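You operate a simulated robot arm through the tools that you are given. There is no shell and no other tool.

You run a simulated robot arm. Do the job below in one go: nothing can be reset, and whatever is moved stays where it is left.

TASK
Square the green mat in the blocking frame and tighten both bar knobs.
Fine: lay it turned as it lay in the tray; both bars end snug against the mat; the other mat stays in the tray.

Only the result counts: the job must be done as asked and must still hold three seconds after the hand-in. Knocking over, shifting, dropping, spilling or breaking anything else fails it.

THE ROBOT
A 6-joint arm with a three-finger gripper, fixed in place. Base frame: the origin is at the foot of the arm, x ahead of it, y to its left, z up. Units: mm, rad, N and s.
Its first joint turns from -2.897 to 2.897 rad. Payload 4.89 kg.
The TCP is the grasp point between the finger pads, 30 mm short of the fingertips. In the tool frame z runs along the fingers and y along their closing line. The gripper opens to 164 mm. The gripper's body begins 125 mm behind the TCP.
Orientation is that of the tool frame in the base frame, as a unit quaternion [x, y, z, w]. With the fingers straight down and closing along the base's y, the tool's x points along the base's -x, its y along +y and its z along -z.

THE INTERFACE
- The arm moves only by the tool apply_moves. Its argument "commands" is a list of rows, each a list of 2 entries, a list of its own where there are three numbers: the shift along the tool's x, y, z in mm, then the turn, a rotation vector about the tool's x, y, z in rad. In form: [[[dx, dy, dz], [ax, ay, az]], ...]. A call has 1 to 20 rows; each row shifts and turns the commanded pose from where the row before left it, along the tool's axes as they then stand. "gripper" is the opening, from 0 (shut) to 1 (fully open), set as the call begins (left out, the last holds). Each row takes 0.2 s and may step no farther than 50 mm and 0.15 rad from the row before; otherwise, or with a gripper value out of range, the whole call is refused. Where a pose cannot be reached the arm comes as near as it can. A force on the tool above 40 N (or 10 N above the force at the start of the call, whichever is more), or a blocked arm, ends the call early, and 0.2 s more pass. Each finger travels about 108 mm/s and halts on what it meets, pressing with about 42 N; the grip force reading is that of the motor and also rises with nothing between the fingers. The clock runs only during rows and for 0.2 s after the last one: add rows that do not move to give the fingers time. The reply holds the time, the measured pose of the TCP, the force on the tool along the base axes, the opening and the grip force, in the units named above and with some noise, with the torque about the TCP (base axes, N m) and any sound that the robot's microphone picked up.
- Cameras (640 x 400 px; columns grow to the right, rows downward): "scene" is fixed at [399.8, 640.6, 1557.1]; the picture's right is [-0.94, -0.35, 0.00], its down [-0.14, 0.36, -0.92] and it looks along [0.32, -0.86, -0.39] (base axes); focal length 339 px, centre (320, 200). "wrist" rides on the gripper at [76, -2, -152] in the tool frame; the picture's right is [0.02, 1.00, 0.00], its down [-0.88, 0.02, -0.47] and it looks along [-0.47, 0.01, 0.88] (tool axes); focal length 247 px, centre (320, 200). There is no depth. A picture from a camera that has moved, and an enlarged one, comes with that camera's place and axes in the base frame and with its lens. The place of the scene camera against the robot may be out by one fixed shift of up to 12 mm in any direction.
- grab_frame(camera): a new picture of that camera. No time passes.
- move_column(by): slides the trunk up (or, below 0, down) by that many mm; the arm rides with it, the base frame stays. It gives what a move gives, with no picture.
- zoom(camera, box): a new picture of the part [left, top, right, bottom] of that camera's present view, enlarged. No time passes.
- sign_off(): hands the job in; it is judged then, once.

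Places have to be worked out from the pictures, the camera data and where the tool is seen. Open the gripper and draw the arm clear of the work before you hand the job in, unless the task says otherwise.

The tools are called after ">>>" as a command line: name --argument value ..., lists and objects as JSON in quotes. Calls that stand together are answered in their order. apply_moves: Moves the arm, as the interface text tells. Its arguments: {"type":"object","properties":{"commands":{"type":"array"},"gripper":{"type":"number"}},"required":["commands"]} The other tools are called the same way: move_column (by) slides the trunk up or down; grab_frame (camera) takes a picture; zoom (camera, box) takes an enlarged picture of a part of a camera's view; sign_off () hands the job in.

At the start:

```text
t: 0.0
position: [445.4, -412.6, 1189.7]
ee_rot: [0.0, 1.0, 0.0, 0.0]
contact_force: [-0.1, -0.2, -0.2]
ft_torque: [0.0, 0.01, 0.01]
width: 164.1
grip_force: 0.1
trunk travel left (down, up): [-175.0, 215.0]
```

scene: 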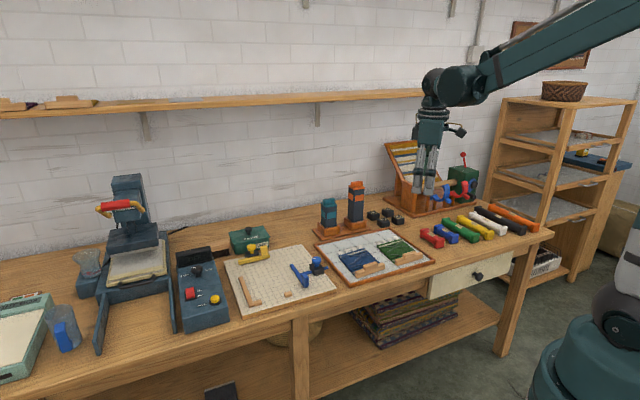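
wrist: 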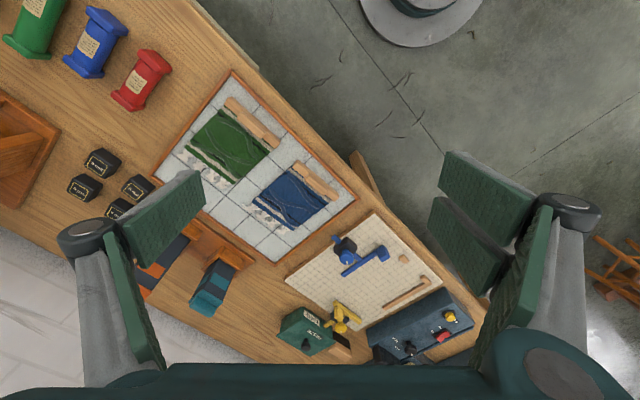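

I'll begin by looking closely at the tray and the blocking frame in both cameras.

>>> zoom --camera "scene" --box '[220, 220, 440, 330]'

>>> zoom --camera "wrist" --box '[150, 70, 470, 270]'

>>> zoom --camera "wrist" --box '[270, 200, 490, 370]'

```text
2.91 times, centred on (330, 275) of scene
camera zoom: at [399.8, 640.6, 1557.1], right [-0.94, -0.35, 0.0], down [-0.14, 0.36, -0.92], along [0.32, -0.86, -0.39], focal length 985 px, centre (291, -18)
```

zoom: 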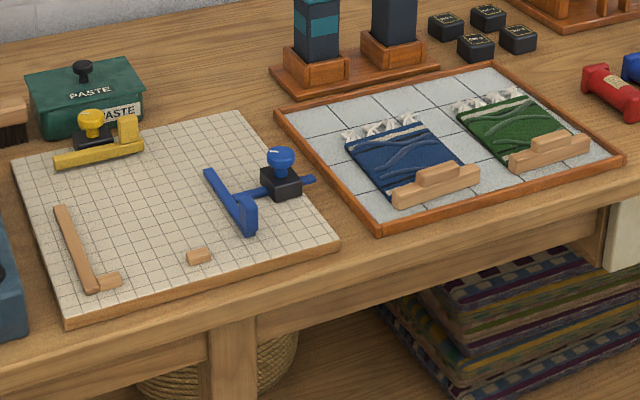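

```text
2.00 times, centred on (310, 170) of wrist
camera zoom: at [369.0, -414.9, 1342.6], right [-0.02, 1.0, 0.0], down [0.88, 0.02, 0.47], along [0.47, 0.01, -0.88], focal length 494 px, centre (340, 260)
```

zoom: 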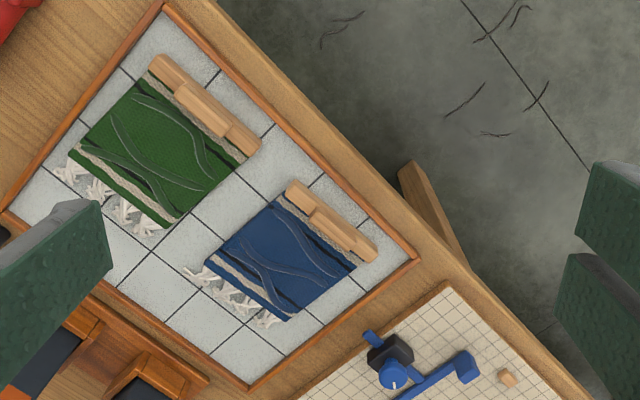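

```text
2.35 times, centred on (380, 285) of wrist
camera zoom: at [369.0, -414.9, 1342.6], right [-0.02, 1.0, 0.0], down [0.88, 0.02, 0.47], along [0.47, 0.01, -0.88], focal length 581 px, centre (179, 0)
```

zoom: 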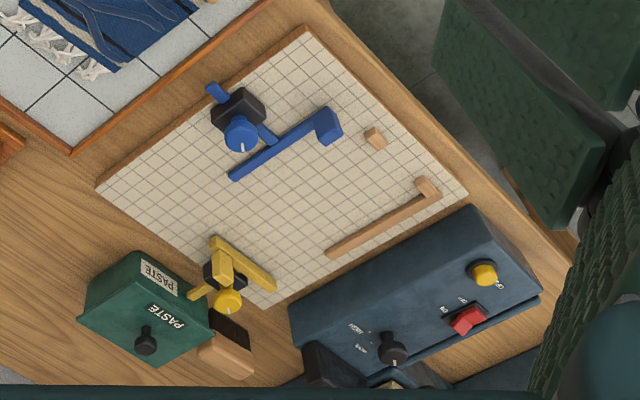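

The board corners triangulate to a top surface near z≈819, with the frame turned about 45° to the base axes. I'll move the hand above the frame, well clear of everything, for a closer look.

>>> apply_moves --commands '[[[-35, 20, 14], [0, 0, 0]], [[-35, 20, 14], [0, 0, 0]], [[-35, 20, 14], [0, 0, 0]], [[-35, 20, 14], [0, 0, 0]], [[-35, 20, 14], [0, 0, 0]], [[-35, 20, 14], [0, 0, 0]], [[-35, 20, 14], [0, 0, 0]], [[-35, 20, 14], [0, 0, 0]], [[0, 0, 0], [0, 0, 0]]]' --gripper 1

>>> grab_frame --camera "wrist"

>>> grab_frame --camera "scene"

```text
t: 2.0
position: [724.9, -253.0, 1073.9]
ee_rot: [0.0, 1.0, 0.0, 0.0]
contact_force: [0.0, 0.7, 0.0]
ft_torque: [0.05, 0.09, 0.03]
width: 163.9
grip_force: 0.0
trunk travel left (down, up): [-175.0, 215.0]
```

```text
taken
camera wrist: at [649.5, -254.1, 1227.0], right [-0.02, 1.0, 0.0], down [0.88, 0.02, 0.47], along [0.47, 0.01, -0.88], focal length 247 px, centre (320, 200)
```

wrist: 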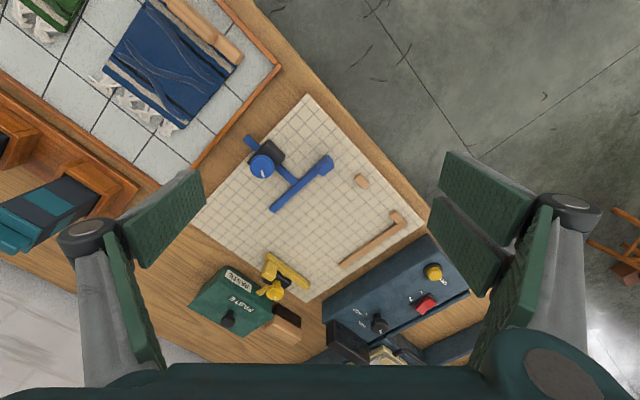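

```text
taken
```

scene: 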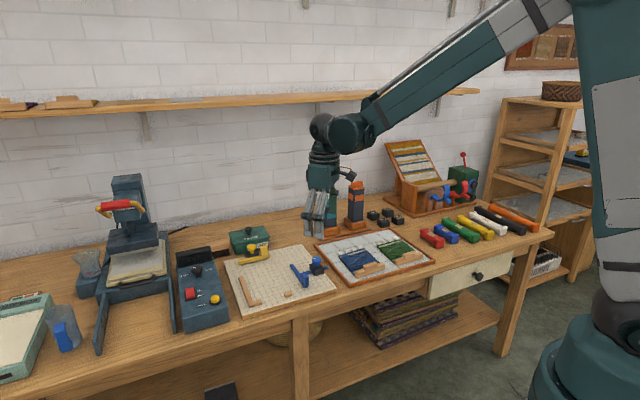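

>>> zoom --camera "wrist" --box '[190, 90, 440, 310]'

>>> zoom --camera "wrist" --box '[230, 110, 350, 220]'

>>> zoom --camera "wrist" --box '[240, 210, 340, 310]'

>>> zoom --camera "scene" --box '[220, 220, 350, 330]'

```text
1.82 times, centred on (315, 200) of wrist
camera zoom: at [649.5, -254.1, 1227.0], right [-0.02, 1.0, 0.0], down [0.88, 0.02, 0.47], along [0.47, 0.01, -0.88], focal length 449 px, centre (329, 200)
```

zoom: 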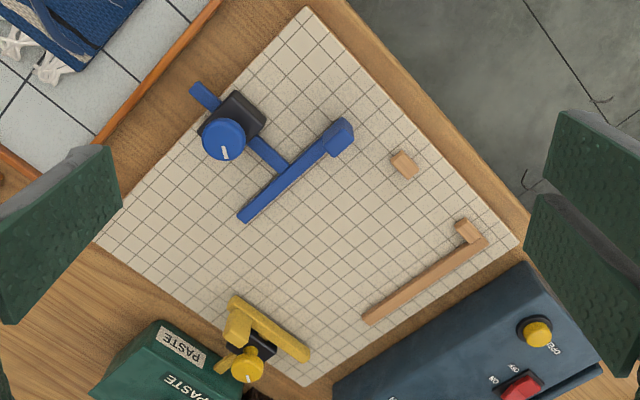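

```text
3.64 times, centred on (290, 165) of wrist
camera zoom: at [649.5, -254.1, 1227.0], right [-0.02, 1.0, 0.0], down [0.88, 0.02, 0.47], along [0.47, 0.01, -0.88], focal length 898 px, centre (429, 327)
```

zoom: 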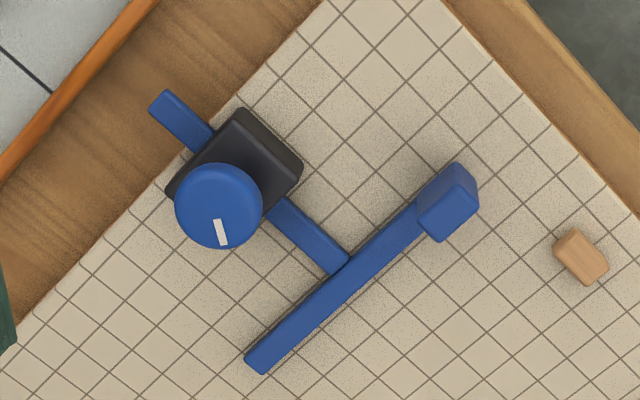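

```text
4.00 times, centred on (290, 260) of wrist
camera zoom: at [649.5, -254.1, 1227.0], right [-0.02, 1.0, 0.0], down [0.88, 0.02, 0.47], along [0.47, 0.01, -0.88], focal length 988 px, centre (440, -40)
```

zoom: 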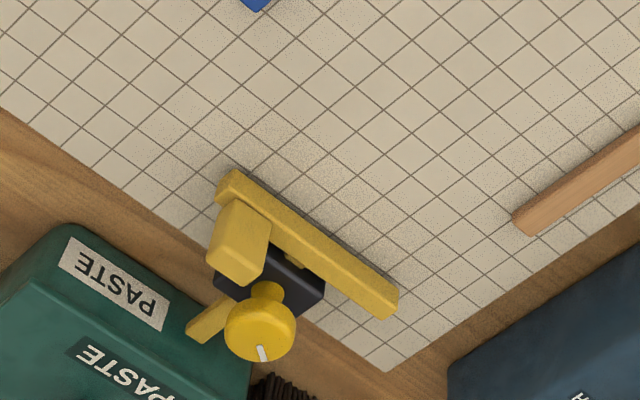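

```text
3.64 times, centred on (285, 275) of scene
camera zoom: at [399.8, 640.6, 1557.1], right [-0.94, -0.35, 0.0], down [-0.14, 0.36, -0.92], along [0.32, -0.86, -0.39], focal length 1231 px, centre (447, -73)
```

zoom: 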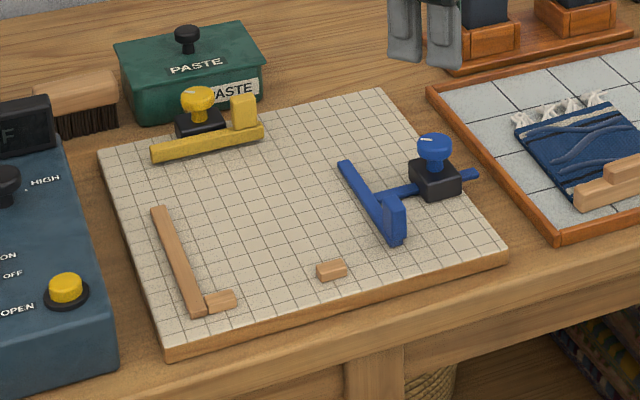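

The frame lies at 45° to the base axes: a fixed wooden L-fence and stop at the front-left, and two sliding bars with push tabs and knobs. Next I'll look at the mats in the tray from closer up.

>>> apply_moves --commands '[[[32, -34, 5], [0, 0, 0]], [[32, -34, 5], [0, 0, 0]], [[32, -34, 5], [0, 0, 0]], [[32, -34, 5], [0, 0, 0]], [[32, -34, 5], [0, 0, 0]], [[32, -34, 5], [0, 0, 0]], [[32, -34, 5], [0, 0, 0]], [[32, -34, 5], [0, 0, 0]], [[32, -34, 5], [0, 0, 0]], [[0, 0, 0], [0, 0, 0]]]'

>>> grab_frame --camera "wrist"

>>> zoom --camera "scene" --box '[320, 215, 450, 295]'

```text
t: 4.2
position: [437.0, -558.3, 1036.9]
ee_rot: [0.0, 1.0, 0.0, 0.0]
contact_force: [0.1, -0.2, 0.1]
ft_torque: [0.02, 0.04, 0.0]
width: 163.9
grip_force: 0.0
trunk travel left (down, up): [-175.0, 215.0]
```

```text
taken
camera wrist: at [361.0, -562.0, 1189.3], right [-0.02, 1.0, 0.0], down [0.88, 0.02, 0.47], along [0.47, 0.01, -0.88], focal length 247 px, centre (320, 200)
```

wrist: 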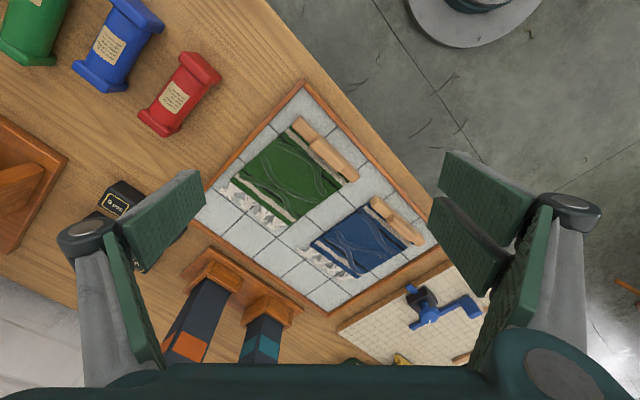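

```text
4.92 times, centred on (385, 255) of scene
camera zoom: at [399.8, 640.6, 1557.1], right [-0.94, -0.35, 0.0], down [-0.14, 0.36, -0.92], along [0.32, -0.86, -0.39], focal length 1667 px, centre (0, -71)
```

zoom: 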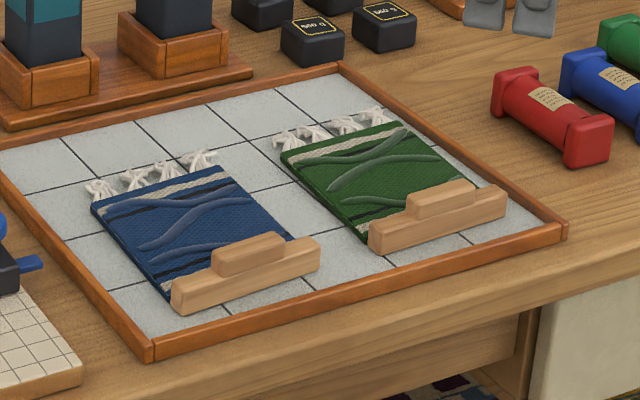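

>>> zoom --camera "wrist" --box '[210, 90, 370, 240]'

>>> zoom --camera "wrist" --box '[290, 180, 450, 320]'

```text
2.67 times, centred on (290, 165) of wrist
camera zoom: at [361.0, -562.0, 1189.3], right [-0.02, 1.0, 0.0], down [0.88, 0.02, 0.47], along [0.47, 0.01, -0.88], focal length 659 px, centre (400, 293)
```

zoom: 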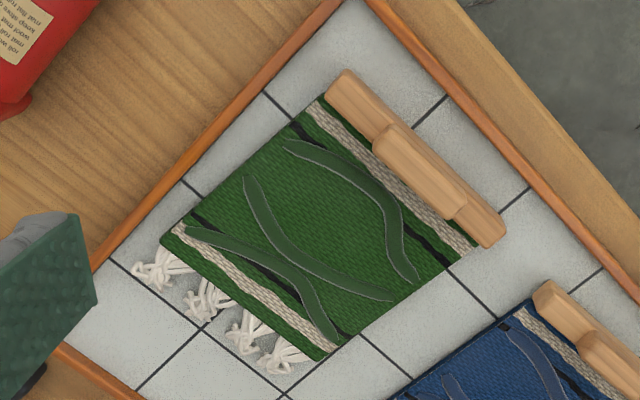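

```text
2.86 times, centred on (370, 250) of wrist
camera zoom: at [361.0, -562.0, 1189.3], right [-0.02, 1.0, 0.0], down [0.88, 0.02, 0.47], along [0.47, 0.01, -0.88], focal length 706 px, centre (177, 57)
```

zoom: 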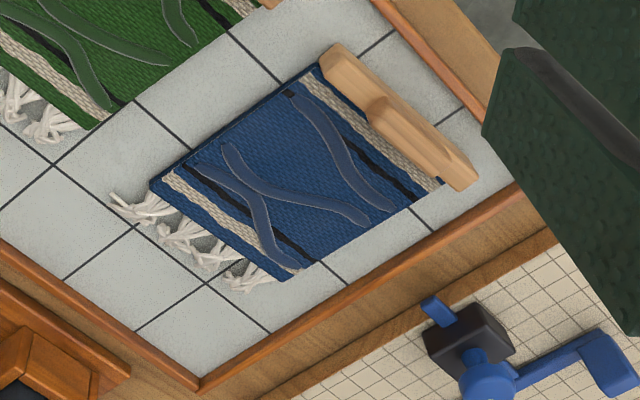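

The green mat's batten grip top triangulates to about (470, −546, 848), with the mat a few degrees off 45°. I'll turn the tool so the fingers close across the batten and hover above it to check.

>>> apply_moves --commands '[[[0, 0, 0], [0, 0, -0.1309]], [[0, 0, 0], [0, 0, -0.1309]], [[0, 0, 0], [0, 0, -0.1309]], [[0, 0, 0], [0, 0, -0.1309]], [[0, 0, 0], [0, 0, -0.1309]], [[0, 0, 0], [0, 0, -0.1309]], [[0, 0, 0], [0, 0, 0]]]'

>>> grab_frame --camera "wrist"

```text
t: 5.8
position: [436.2, -558.7, 1032.6]
ee_rot: [-0.384, 0.923, 0.0, 0.0]
contact_force: [-0.3, -0.4, -0.3]
ft_torque: [-0.02, -0.03, 0.0]
width: 164.1
grip_force: 0.1
trunk travel left (down, up): [-175.0, 215.0]
```

```text
taken
camera wrist: at [384.4, -614.9, 1185.9], right [-0.72, 0.69, 0.0], down [0.61, 0.64, 0.47], along [0.33, 0.34, -0.88], focal length 247 px, centre (320, 200)
```

wrist: 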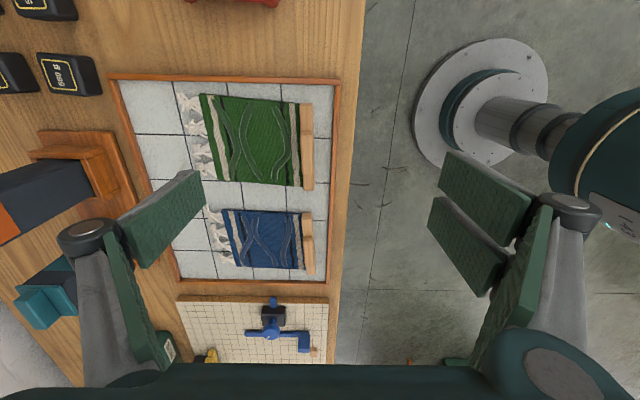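

>>> zoom --camera "wrist" --box '[165, 75, 345, 200]'

>>> zoom --camera "wrist" --box '[260, 85, 340, 205]'

```text
3.20 times, centred on (255, 138) of wrist
camera zoom: at [384.4, -614.9, 1185.9], right [-0.72, 0.69, 0.0], down [0.61, 0.64, 0.47], along [0.33, 0.34, -0.88], focal length 790 px, centre (528, 400)
```

zoom: 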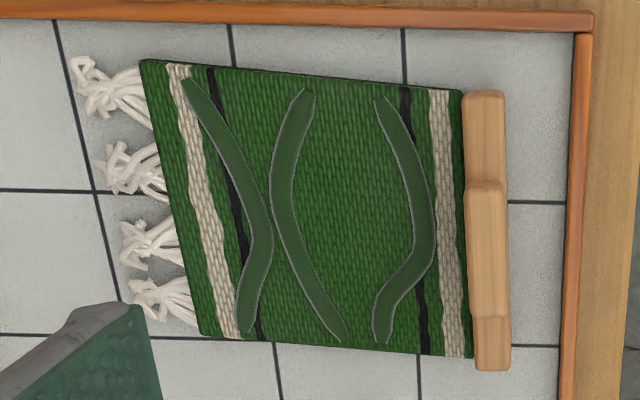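

```text
3.33 times, centred on (300, 145) of wrist
camera zoom: at [384.4, -614.9, 1185.9], right [-0.72, 0.69, 0.0], down [0.61, 0.64, 0.47], along [0.33, 0.34, -0.88], focal length 823 px, centre (387, 383)
```

zoom: 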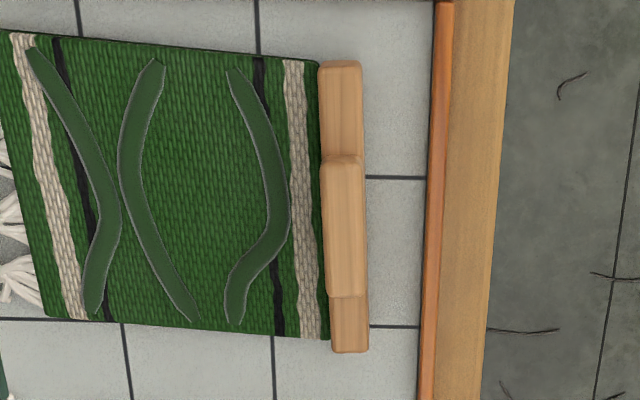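

From this nadir-like view the batten runs at ≈46.9° azimuth and the mat itself looks skewed by ~5° (hence the squaring). I'll part-close the fingers, align with the batten and descend to a hover to check alignment.

>>> apply_moves --commands '[[[-15, -9, 20], [0, 0, -0.03]], [[-15, -9, 30], [0, 0, 0]], [[0, 0, 30], [0, 0, 0]], [[0, 0, 30], [0, 0, 0]], [[0, 0, 0], [0, 0, 0]]]' --gripper 0.45

>>> grab_frame --camera "wrist"

```text
t: 7.0
position: [470.3, -549.3, 923.8]
ee_rot: [-0.397, 0.918, 0.0, 0.0]
contact_force: [0.2, -0.5, -0.5]
ft_torque: [0.01, 0.04, 0.02]
width: 73.6
grip_force: 0.0
trunk travel left (down, up): [-175.0, 215.0]
```

```text
taken
camera wrist: at [419.2, -606.3, 1076.8], right [-0.74, 0.67, 0.0], down [0.59, 0.65, 0.47], along [0.32, 0.35, -0.88], focal length 247 px, centre (320, 200)
```

wrist: 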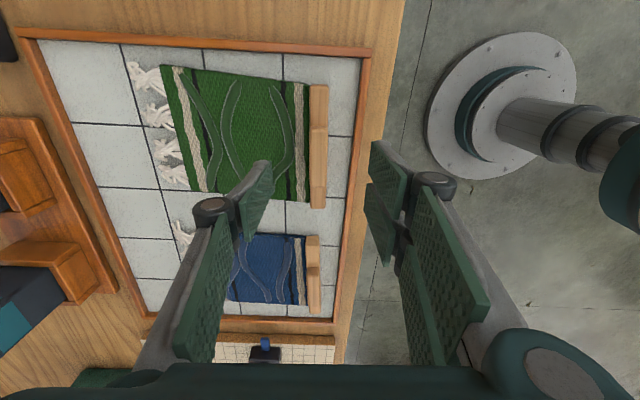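

>>> zoom --camera "wrist" --box '[260, 70, 380, 220]'

>>> zoom --camera "scene" --box '[340, 170, 440, 290]'

>>> zoom --camera "wrist" --box '[100, 30, 400, 220]'

```text
2.67 times, centred on (320, 145) of wrist
camera zoom: at [419.2, -606.3, 1076.8], right [-0.74, 0.67, 0.0], down [0.59, 0.65, 0.47], along [0.32, 0.35, -0.88], focal length 659 px, centre (320, 347)
```

zoom: 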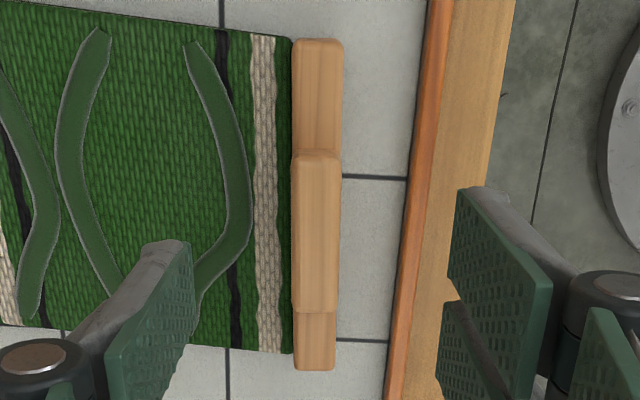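

```text
3.33 times, centred on (390, 230) of scene
camera zoom: at [399.8, 640.6, 1557.1], right [-0.94, -0.35, 0.0], down [-0.14, 0.36, -0.92], along [0.32, -0.86, -0.39], focal length 1129 px, centre (87, 100)
```

zoom: 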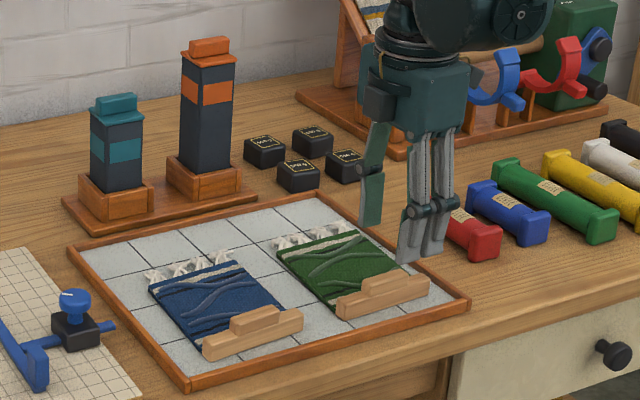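

```text
2.11 times, centred on (250, 125) of wrist
camera zoom: at [419.2, -606.3, 1076.8], right [-0.74, 0.67, 0.0], down [0.59, 0.65, 0.47], along [0.32, 0.35, -0.88], focal length 520 px, centre (467, 358)
```

zoom: 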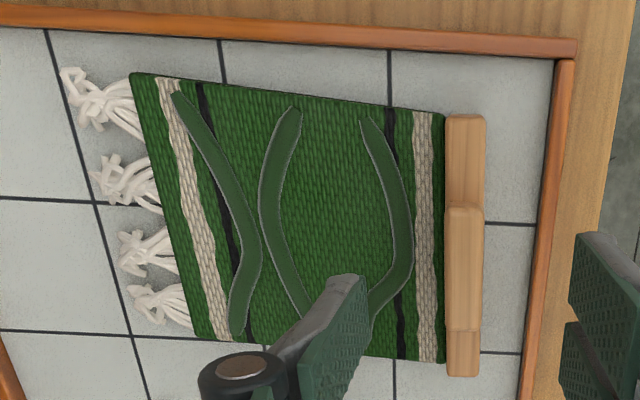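

The raised grip sits directly under the TCP and is aligned within a degree. I'll descend so the fingertips straddle it (tips ≈ z 820, above the mat surface) before closing.

>>> apply_moves --commands '[[[0, 0, 30], [0, 0, 0]], [[0, 0, 25], [0, 0, 0]], [[0, 0, 12], [0, 0, 0]], [[0, 0, 5], [0, 0, 0]], [[0, 0, 0], [0, 0, 0]]]' --gripper 0.4

>>> grab_frame --camera "wrist"

>>> zoom --camera "scene" --box '[340, 190, 440, 290]'

```text
t: 8.2
position: [471.3, -550.9, 851.0]
ee_rot: [-0.396, 0.918, 0.0, -0.001]
contact_force: [0.1, -0.8, -1.0]
ft_torque: [0.02, 0.04, -0.01]
width: 65.5
grip_force: 0.0
trunk travel left (down, up): [-175.0, 215.0]
```

```text
taken
camera wrist: at [420.8, -607.7, 1003.8], right [-0.74, 0.67, 0.0], down [0.59, 0.65, 0.47], along [0.32, 0.35, -0.88], focal length 247 px, centre (320, 200)
```

wrist: 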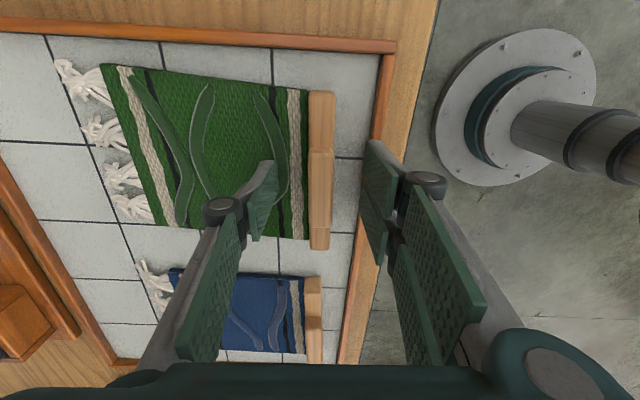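

```text
4.00 times, centred on (390, 240) of scene
camera zoom: at [399.8, 640.6, 1557.1], right [-0.94, -0.35, 0.0], down [-0.14, 0.36, -0.92], along [0.32, -0.86, -0.39], focal length 1354 px, centre (40, 40)
```

zoom: 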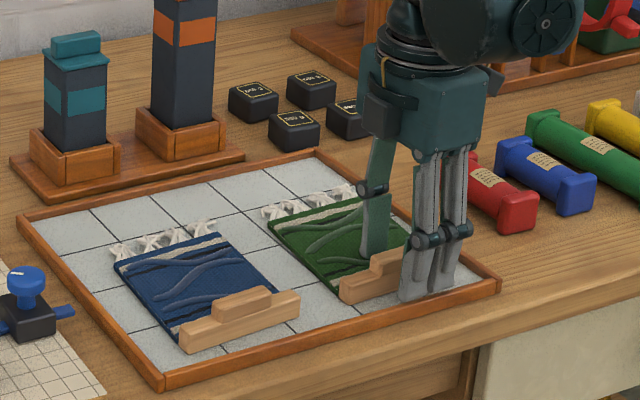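

The batten sits centred between the pads at the TCP's image point. Closing the fingers on it now.

>>> apply_moves --commands '[[[0, 0, 0], [0, 0, 0]], [[0, 0, 0], [0, 0, 0]], [[0, 0, 0], [0, 0, 0]], [[0, 0, 0], [0, 0, 0]]]' --gripper 0

>>> grab_frame --camera "wrist"

```text
t: 9.2
position: [471.0, -550.8, 850.9]
ee_rot: [-0.397, 0.918, 0.001, -0.001]
contact_force: [0.3, -0.7, -0.6]
ft_torque: [0.05, 0.03, 0.02]
width: 17.6
grip_force: 42.1
trunk travel left (down, up): [-175.0, 215.0]
```

```text
taken
camera wrist: at [420.7, -607.6, 1004.0], right [-0.74, 0.67, 0.0], down [0.59, 0.65, 0.47], along [0.32, 0.35, -0.88], focal length 247 px, centre (320, 200)
```

wrist: 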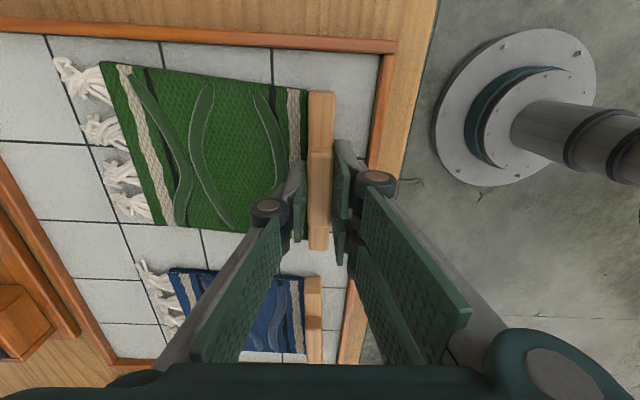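

The fingers hold the batten at 17.6 mm width. I'll lift slowly straight up and see how the mat behaves.

>>> apply_moves --commands '[[[0, 0, -5], [0, 0, 0]], [[0, 0, -10], [0, 0, 0]], [[0, 0, -15], [0, 0, 0]], [[0, 0, -20], [0, 0, 0]], [[0, 0, 0], [0, 0, 0]]]' --gripper 0

>>> grab_frame --camera "wrist"

>>> zoom --camera "scene" --box '[320, 170, 450, 290]'

```text
t: 10.4
position: [470.3, -549.9, 900.6]
ee_rot: [-0.396, 0.918, 0.0, 0.0]
contact_force: [0.6, -0.5, -0.8]
ft_torque: [0.0, 0.01, 0.02]
width: 17.2
grip_force: 42.2
trunk travel left (down, up): [-175.0, 215.0]
```

```text
taken
camera wrist: at [419.8, -607.5, 1054.5], right [-0.74, 0.67, 0.0], down [0.59, 0.65, 0.47], along [0.32, 0.35, -0.88], focal length 247 px, centre (320, 200)
```

wrist: 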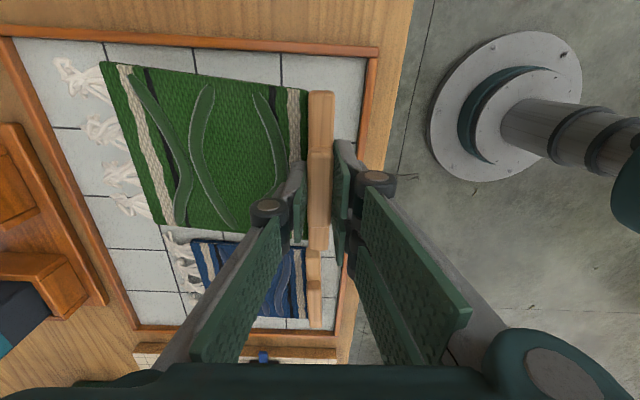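

```text
3.33 times, centred on (385, 230) of scene
camera zoom: at [399.8, 640.6, 1557.1], right [-0.94, -0.35, 0.0], down [-0.14, 0.36, -0.92], along [0.32, -0.86, -0.39], focal length 1129 px, centre (103, 100)
```

zoom: 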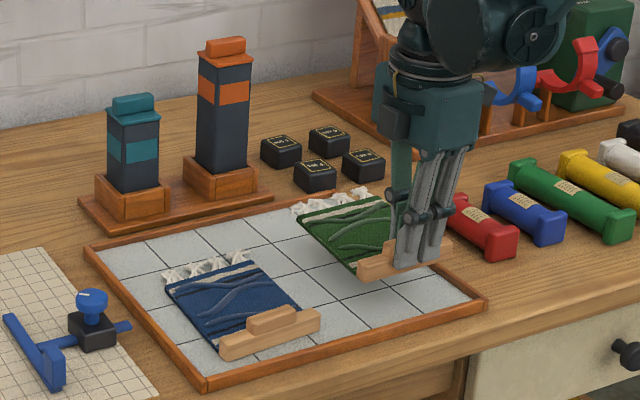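

The mat lifts as a light, flat, stiff panel, with its fringe end skewed ~12 mm away from the fence side. I'll raise it further and carry it along the bench direction to above the frame.

>>> apply_moves --commands '[[[0, 0, -30], [0, 0, 0]], [[0, 0, -30], [0, 0, 0]], [[-20, -0.7, 0], [0, 0, 0]], [[-35, -1.2, 0], [0, 0, 0]], [[-35, -1.2, 0], [0, 0, 0]], [[-35, -1.2, 0], [0, 0, 0]], [[-35, -1.2, 0], [0, 0, 0]], [[-35, -1.2, 0], [0, 0, 0]], [[-35, -1.2, 0], [0, 0, 0]], [[-35, -1.2, 0], [0, 0, 0]], [[-35, -1.2, 0], [0, 0, 0]], [[-35, -1.2, 0], [0, 0, 0]], [[-35, -1.2, 0], [0, 0, 0]], [[-35, -1.2, 0], [0, 0, 0]], [[-35, -1.2, 0], [0, 0, 0]], [[-35, -1.2, 0], [0, 0, 0]], [[-35, -1.2, 0], [0, 0, 0]], [[-30, -1.2, 0], [0, 0, 0]], [[0, 0, 0], [0, 0, 0]]]' --gripper 0

>>> grab_frame --camera "wrist"

>>> zoom --camera "scene" --box '[220, 180, 360, 330]'

```text
t: 14.4
position: [856.9, -168.9, 959.7]
ee_rot: [-0.397, 0.918, 0.0, 0.001]
contact_force: [0.4, 0.0, -0.8]
ft_torque: [0.02, 0.06, 0.02]
width: 17.6
grip_force: 42.0
trunk travel left (down, up): [-175.0, 215.0]
```

```text
taken
camera wrist: at [806.1, -225.7, 1113.6], right [-0.74, 0.67, 0.0], down [0.59, 0.65, 0.47], along [0.32, 0.35, -0.88], focal length 247 px, centre (320, 200)
```

wrist: 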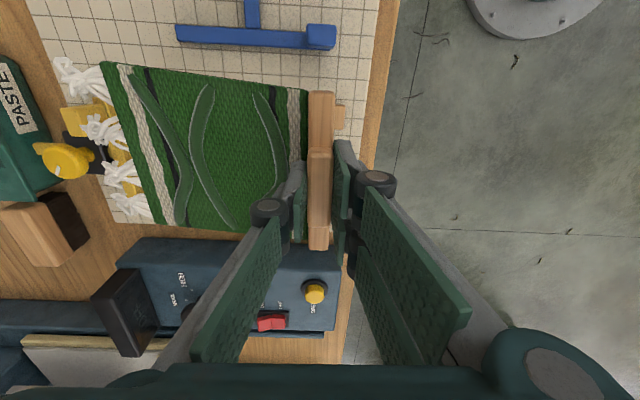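

```text
2.67 times, centred on (290, 255) of scene
camera zoom: at [399.8, 640.6, 1557.1], right [-0.94, -0.35, 0.0], down [-0.14, 0.36, -0.92], along [0.32, -0.86, -0.39], focal length 903 px, centre (400, 53)
```

zoom: 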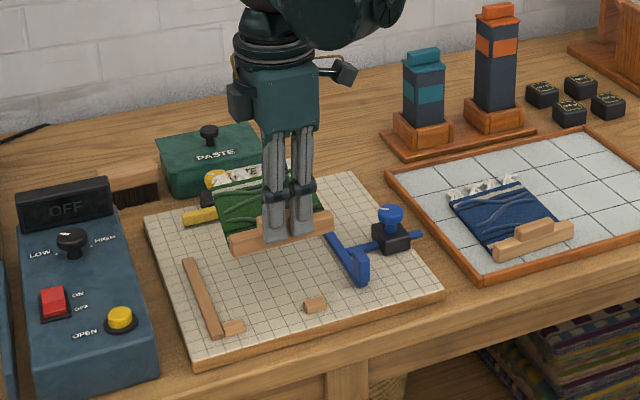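

>>> zoom --camera "wrist" --box '[260, 0, 420, 180]'

>>> zoom --camera "wrist" --box '[30, 0, 350, 240]'

>>> zoom --camera "scene" --box '[230, 240, 330, 320]'

```text
2.22 times, centred on (340, 90) of wrist
camera zoom: at [806.1, -225.7, 1113.6], right [-0.74, 0.67, 0.0], down [0.59, 0.65, 0.47], along [0.32, 0.35, -0.88], focal length 549 px, centre (276, 444)
```

zoom: 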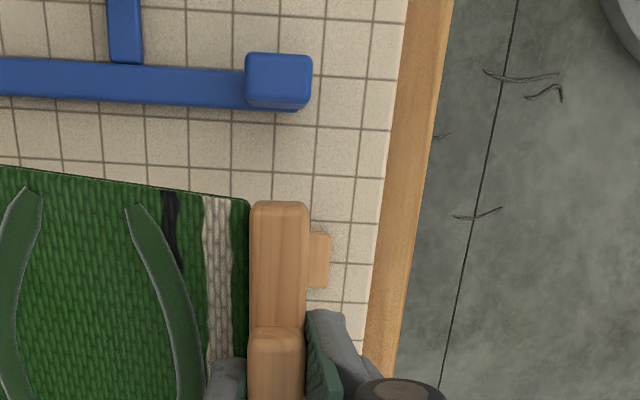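

```text
1.67 times, centred on (190, 120) of wrist
camera zoom: at [806.1, -225.7, 1113.6], right [-0.74, 0.67, 0.0], down [0.59, 0.65, 0.47], along [0.32, 0.35, -0.88], focal length 412 px, centre (537, 333)
```

zoom: 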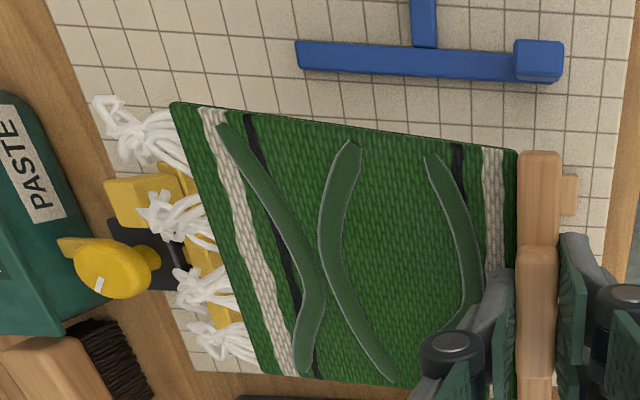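

```text
5.00 times, centred on (280, 280) of scene
camera zoom: at [399.8, 640.6, 1557.1], right [-0.94, -0.35, 0.0], down [-0.14, 0.36, -0.92], along [0.32, -0.86, -0.39], focal length 1693 px, centre (520, -200)
```

zoom: 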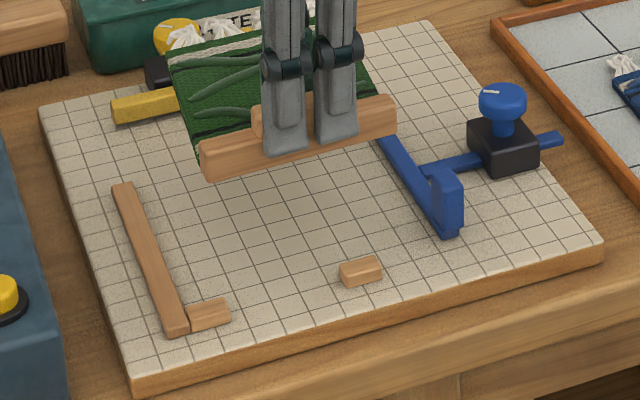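

The stop faces come out at V≈712.5 and the fence face at U≈570.5 (bench-aligned axes), and the board axis is 45.2° against the batten's ≈47°. I'll turn the mat square to the board, offset it a little clear of stops and fence, and lower to just above the board.

>>> apply_moves --commands '[[[0, 0, 0], [0, 0, 0.031]], [[-5, -2, 20], [0, 0, 0]], [[0, 0, 25], [0, 0, 0]], [[0, 0, 25], [0, 0, 0]], [[0, 0, 10], [0, 0, 0]], [[0, 0, 0], [0, 0, 0]]]' --gripper 0

>>> grab_frame --camera "wrist"

>>> zoom --camera "scene" --box '[230, 230, 330, 320]'

```text
t: 15.8
position: [858.3, -166.2, 881.0]
ee_rot: [-0.383, 0.924, 0.0, 0.0]
contact_force: [-0.9, 0.5, -0.9]
ft_torque: [0.06, 0.06, 0.03]
width: 17.7
grip_force: 42.4
trunk travel left (down, up): [-175.0, 215.0]
```

```text
taken
camera wrist: at [806.7, -222.1, 1033.7], right [-0.72, 0.69, 0.0], down [0.61, 0.64, 0.47], along [0.33, 0.34, -0.88], focal length 247 px, centre (320, 200)
```

wrist: 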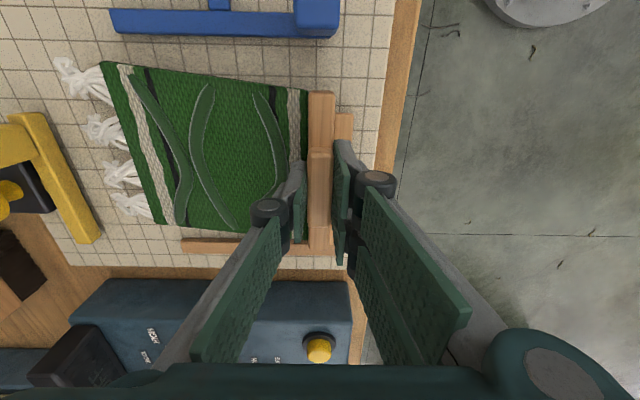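

```text
4.44 times, centred on (280, 275) of scene
camera zoom: at [399.8, 640.6, 1557.1], right [-0.94, -0.35, 0.0], down [-0.14, 0.36, -0.92], along [0.32, -0.86, -0.39], focal length 1505 px, centre (498, -133)
```

zoom: 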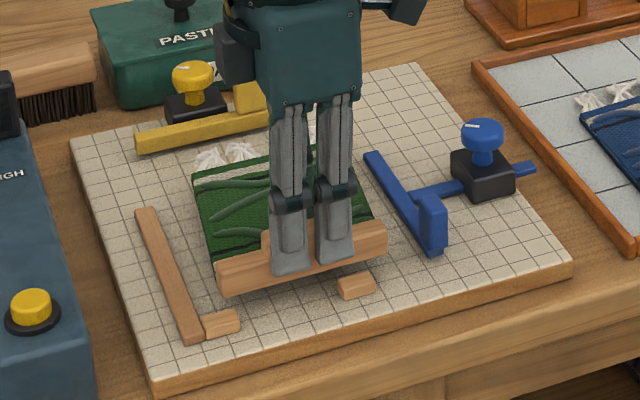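

>>> zoom --camera "wrist" --box '[90, 50, 390, 270]'

>>> zoom --camera "wrist" --box '[290, 70, 370, 160]'

```text
1.82 times, centred on (240, 160) of wrist
camera zoom: at [806.7, -222.1, 1033.7], right [-0.72, 0.69, 0.0], down [0.61, 0.64, 0.47], along [0.33, 0.34, -0.88], focal length 449 px, centre (466, 273)
```

zoom: 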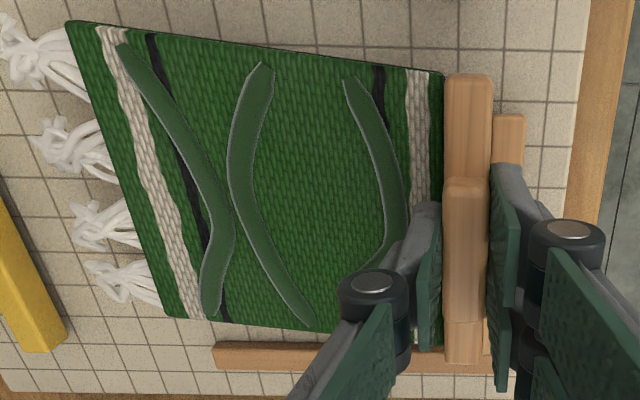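

```text
4.44 times, centred on (330, 115) of wrist
camera zoom: at [806.7, -222.1, 1033.7], right [-0.72, 0.69, 0.0], down [0.61, 0.64, 0.47], along [0.33, 0.34, -0.88], focal length 1098 px, centre (276, 578)
```

zoom: 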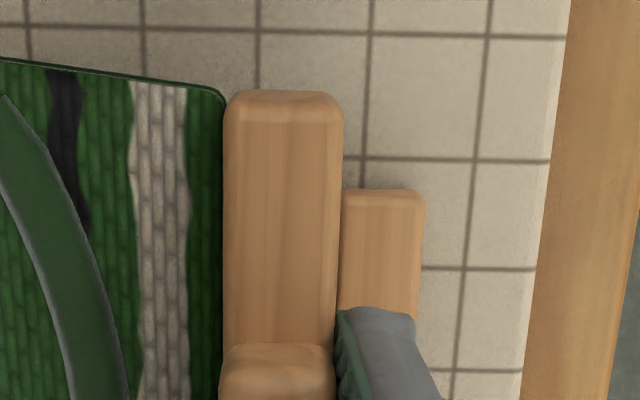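

The batten face is only ~2–3 mm behind the stop block and ~12 mm from the fence; I'll back off another 4 mm from the stops, then lower gently feeling for the board.

>>> apply_moves --commands '[[[0, -4, 0], [0, 0, 0]], [[0, 0, 6], [0, 0, 0]], [[0, 0, 4], [0, 0, 0]], [[0, 0, 2], [0, 0, 0]], [[0, 0, 2], [0, 0, 0]], [[0, 0, 0], [0, 0, 0]]]' --gripper 0

```text
t: 17.2
position: [863.5, -169.2, 867.4]
ee_rot: [-0.382, 0.924, 0.0, 0.001]
contact_force: [-1.1, 0.8, -0.3]
ft_torque: [0.03, -0.01, -0.02]
width: 17.3
grip_force: 42.2
trunk travel left (down, up): [-175.0, 215.0]
```

>>> apply_moves --commands '[[[0, 0, 1.5], [0, 0, 0]], [[0, 0, 1.5], [0, 0, 0]], [[0, 0, 0], [0, 0, 0]]]' --gripper 0

>>> zoom --camera "scene" --box '[240, 250, 320, 310]'

```text
t: 18.0
position: [861.6, -170.2, 862.8]
ee_rot: [-0.383, 0.924, 0.0, 0.0]
contact_force: [0.0, 0.1, -0.9]
ft_torque: [-0.01, 0.01, 0.03]
width: 17.3
grip_force: 42.2
trunk travel left (down, up): [-175.0, 215.0]
```

```text
6.67 times, centred on (280, 280) of scene
camera zoom: at [399.8, 640.6, 1557.1], right [-0.94, -0.35, 0.0], down [-0.14, 0.36, -0.92], along [0.32, -0.86, -0.39], focal length 2257 px, centre (587, -333)
```

zoom: 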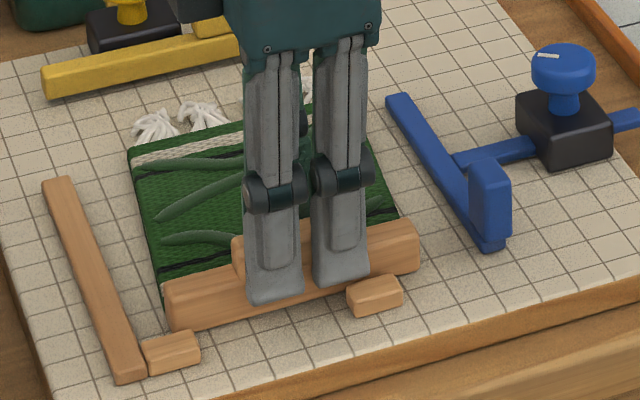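

No board contact yet at TCP z≈863; continuing down in small steps.

>>> apply_moves --commands '[[[0, 0, 1.5], [0, 0, 0]], [[0, 0, 1.5], [0, 0, 0]], [[0, 0, 0], [0, 0, 0]]]' --gripper 0

```text
t: 18.6
position: [862.4, -170.2, 863.3]
ee_rot: [-0.383, 0.924, -0.001, -0.001]
contact_force: [-4.1, 1.5, 26.4]
ft_torque: [0.08, 0.23, 0.07]
width: 17.6
grip_force: 41.8
trunk travel left (down, up): [-175.0, 215.0]
stopped in row 3: the force on the tool passed its limit at 44 N (the readings are from after the stop); the commanded pose is now the measured one
```

The mat has landed (TCP z≈863). I'll ease up a touch so only light contact remains.

>>> apply_moves --commands '[[[0, 0, -0.7], [0, 0, 0]], [[0, 0, 0], [0, 0, 0]], [[0, 0, 0], [0, 0, 0]]]' --gripper 0

>>> grab_frame --camera "wrist"

>>> zoom --camera "scene" --box '[240, 250, 320, 310]'

```text
t: 19.4
position: [862.3, -168.8, 862.9]
ee_rot: [-0.383, 0.924, 0.0, 0.001]
contact_force: [2.8, -1.6, 26.9]
ft_torque: [-0.09, 0.06, 0.01]
width: 17.4
grip_force: 42.1
trunk travel left (down, up): [-175.0, 215.0]
```

```text
taken
camera wrist: at [809.6, -225.6, 1015.6], right [-0.72, 0.69, 0.0], down [0.61, 0.64, 0.47], along [0.33, 0.34, -0.88], focal length 247 px, centre (320, 200)
```

wrist: 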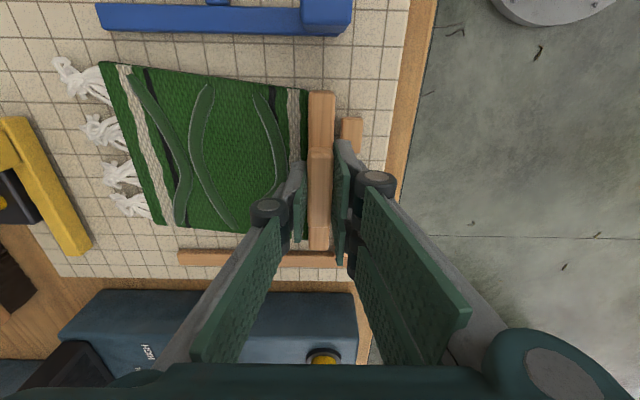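

```text
6.67 times, centred on (280, 280) of scene
camera zoom: at [399.8, 640.6, 1557.1], right [-0.94, -0.35, 0.0], down [-0.14, 0.36, -0.92], along [0.32, -0.86, -0.39], focal length 2257 px, centre (587, -333)
```

zoom: 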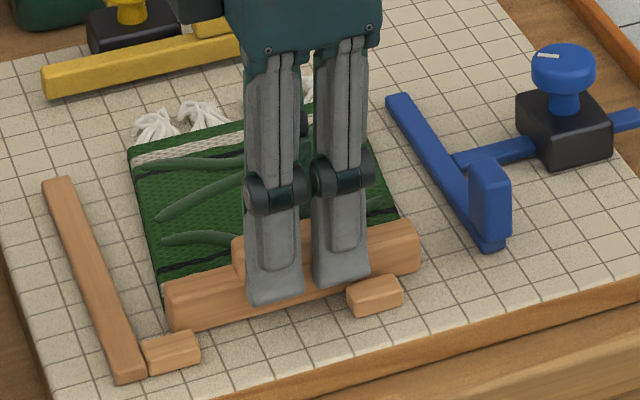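

>>> apply_moves --commands '[[[0, 0, -1], [0, 0, 0]], [[0, 0, 0], [0, 0, 0]], [[0, 0, 0], [0, 0, 0]]]' --gripper 0

```text
t: 20.2
position: [862.1, -170.2, 861.8]
ee_rot: [-0.382, 0.924, -0.001, 0.0]
contact_force: [-0.5, 0.0, 0.4]
ft_torque: [0.12, 0.02, 0.03]
width: 17.4
grip_force: 42.1
trunk travel left (down, up): [-175.0, 215.0]
```

Contact is now light. I'll slide the mat toward the stops in small steps, watching for a reaction.

>>> apply_moves --commands '[[[0, 2, 0], [0, 0, 0]], [[0, 1.5, 0], [0, 0, 0]], [[0, 1, 0], [0, 0, 0]], [[0, 0, 0], [0, 0, 0]]]' --gripper 0

>>> zoom --camera "wrist" --box '[290, 70, 390, 160]'

>>> zoom --camera "scene" --box '[240, 250, 320, 310]'

```text
t: 21.2
position: [859.4, -166.3, 862.1]
ee_rot: [-0.383, 0.924, 0.0, 0.001]
contact_force: [-0.3, -2.7, 3.4]
ft_torque: [0.07, -0.01, -0.05]
width: 17.1
grip_force: 41.9
trunk travel left (down, up): [-175.0, 215.0]
```

```text
4.44 times, centred on (340, 115) of wrist
camera zoom: at [807.2, -222.8, 1015.7], right [-0.72, 0.69, 0.0], down [0.61, 0.64, 0.47], along [0.33, 0.34, -0.88], focal length 1098 px, centre (231, 578)
```

zoom: 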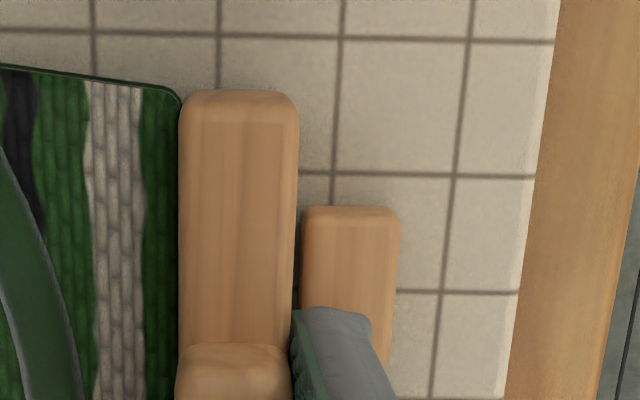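

```text
6.67 times, centred on (280, 280) of scene
camera zoom: at [399.8, 640.6, 1557.1], right [-0.94, -0.35, 0.0], down [-0.14, 0.36, -0.92], along [0.32, -0.86, -0.39], focal length 2257 px, centre (587, -333)
```

zoom: 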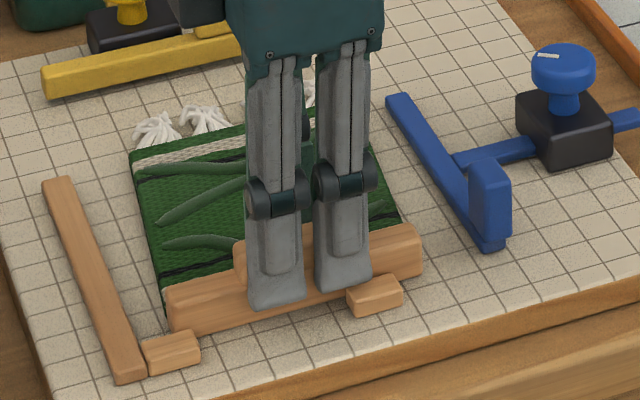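

About 2 mm of gap to the stop block remains. Continuing in finer steps.

>>> apply_moves --commands '[[[0, 1, 0], [0, 0, 0]], [[0, 0.7, 0], [0, 0, 0]], [[0, 0, 0], [0, 0, 0]]]' --gripper 0

>>> zoom --camera "wrist" --box '[290, 70, 390, 160]'

```text
t: 22.0
position: [857.1, -165.9, 863.3]
ee_rot: [-0.382, 0.924, -0.002, 0.001]
contact_force: [1.4, -1.7, -0.7]
ft_torque: [0.05, 0.0, 0.07]
width: 17.3
grip_force: 42.2
trunk travel left (down, up): [-175.0, 215.0]
```

```text
4.44 times, centred on (340, 115) of wrist
camera zoom: at [806.0, -221.0, 1015.8], right [-0.72, 0.69, 0.0], down [0.61, 0.64, 0.47], along [0.33, 0.34, -0.88], focal length 1098 px, centre (231, 578)
```

zoom: 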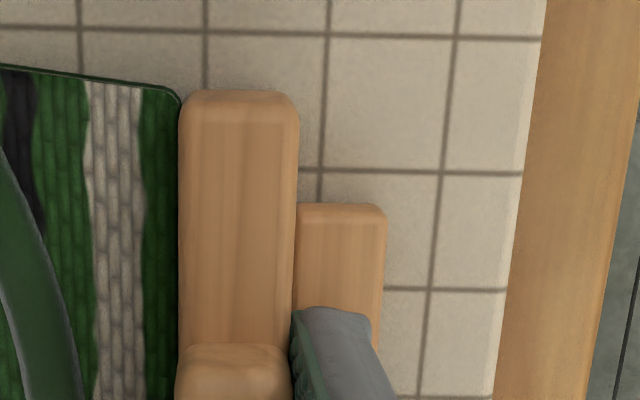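

>>> apply_moves --commands '[[[0, 0.7, 0], [0, 0, 0]], [[0, 0, 0], [0, 0, 0]], [[0, 0, 0], [0, 0, 0]]]' --gripper 0

```text
t: 22.8
position: [857.5, -164.7, 862.8]
ee_rot: [-0.382, 0.924, -0.001, 0.0]
contact_force: [8.7, -9.5, -0.8]
ft_torque: [-0.29, -0.23, 0.16]
width: 17.4
grip_force: 41.7
trunk travel left (down, up): [-175.0, 215.0]
```

The batten meets the stops squarely (≈13 N, little twist). Easing off slightly and sliding toward the fence.

>>> apply_moves --commands '[[[0, -0.5, 0], [0, 0, 0]], [[-4, 0, 0], [0, 0, 0]], [[-3, 0, 0], [0, 0, 0]], [[0, 0, 0], [0, 0, 0]]]' --gripper 0

>>> zoom --camera "wrist" --box '[90, 50, 390, 270]'

>>> zoom --camera "scene" --box '[240, 250, 320, 310]'

```text
t: 23.8
position: [863.0, -159.7, 862.6]
ee_rot: [-0.383, 0.924, -0.001, 0.0]
contact_force: [3.7, -8.1, -2.7]
ft_torque: [-0.27, -0.11, 0.06]
width: 17.1
grip_force: 42.0
trunk travel left (down, up): [-175.0, 215.0]
```

```text
1.82 times, centred on (240, 160) of wrist
camera zoom: at [810.6, -216.2, 1015.8], right [-0.72, 0.69, 0.0], down [0.61, 0.64, 0.47], along [0.33, 0.34, -0.88], focal length 449 px, centre (466, 273)
```

zoom: 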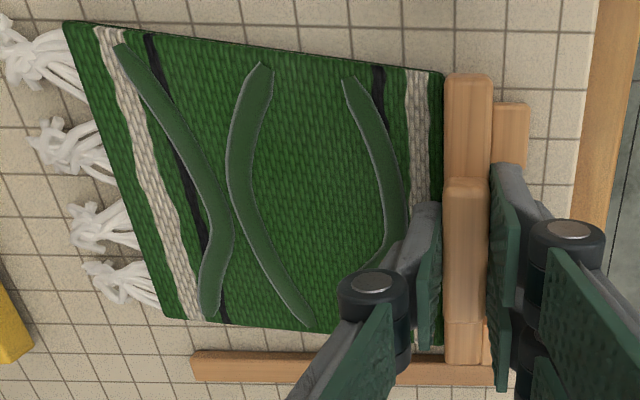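

```text
6.67 times, centred on (280, 280) of scene
camera zoom: at [399.8, 640.6, 1557.1], right [-0.94, -0.35, 0.0], down [-0.14, 0.36, -0.92], along [0.32, -0.86, -0.39], focal length 2257 px, centre (587, -333)
```

zoom: 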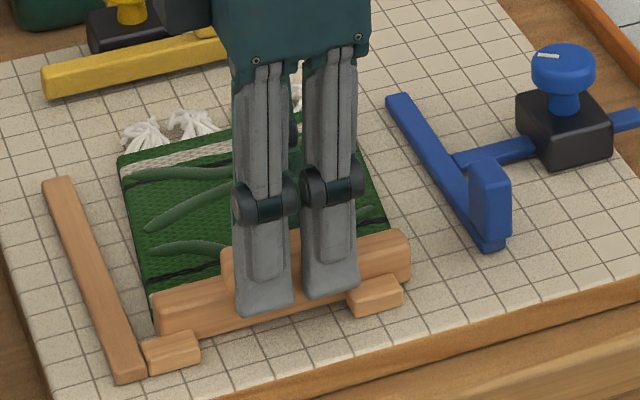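

About 4 mm to the fence remains. Continuing with finer steps.

>>> apply_moves --commands '[[[-1.5, 0, 0], [0, 0, 0]], [[-1, 0, 0], [0, 0, 0]], [[0, 0, 0], [0, 0, 0]]]' --gripper 0

>>> zoom --camera "scene" --box '[240, 260, 290, 300]'

```text
t: 24.6
position: [863.5, -160.0, 862.8]
ee_rot: [-0.382, 0.924, 0.0, 0.0]
contact_force: [2.6, -12.0, 5.6]
ft_torque: [-0.31, 0.04, 0.12]
width: 17.5
grip_force: 42.1
trunk travel left (down, up): [-175.0, 215.0]
```

```text
10.00 times, centred on (265, 280) of scene
camera zoom: at [399.8, 640.6, 1557.1], right [-0.94, -0.35, 0.0], down [-0.14, 0.36, -0.92], along [0.32, -0.86, -0.39], focal length 3386 px, centre (870, -600)
```

zoom: 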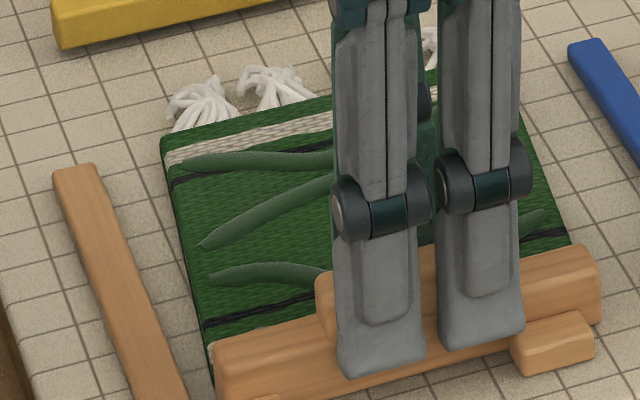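

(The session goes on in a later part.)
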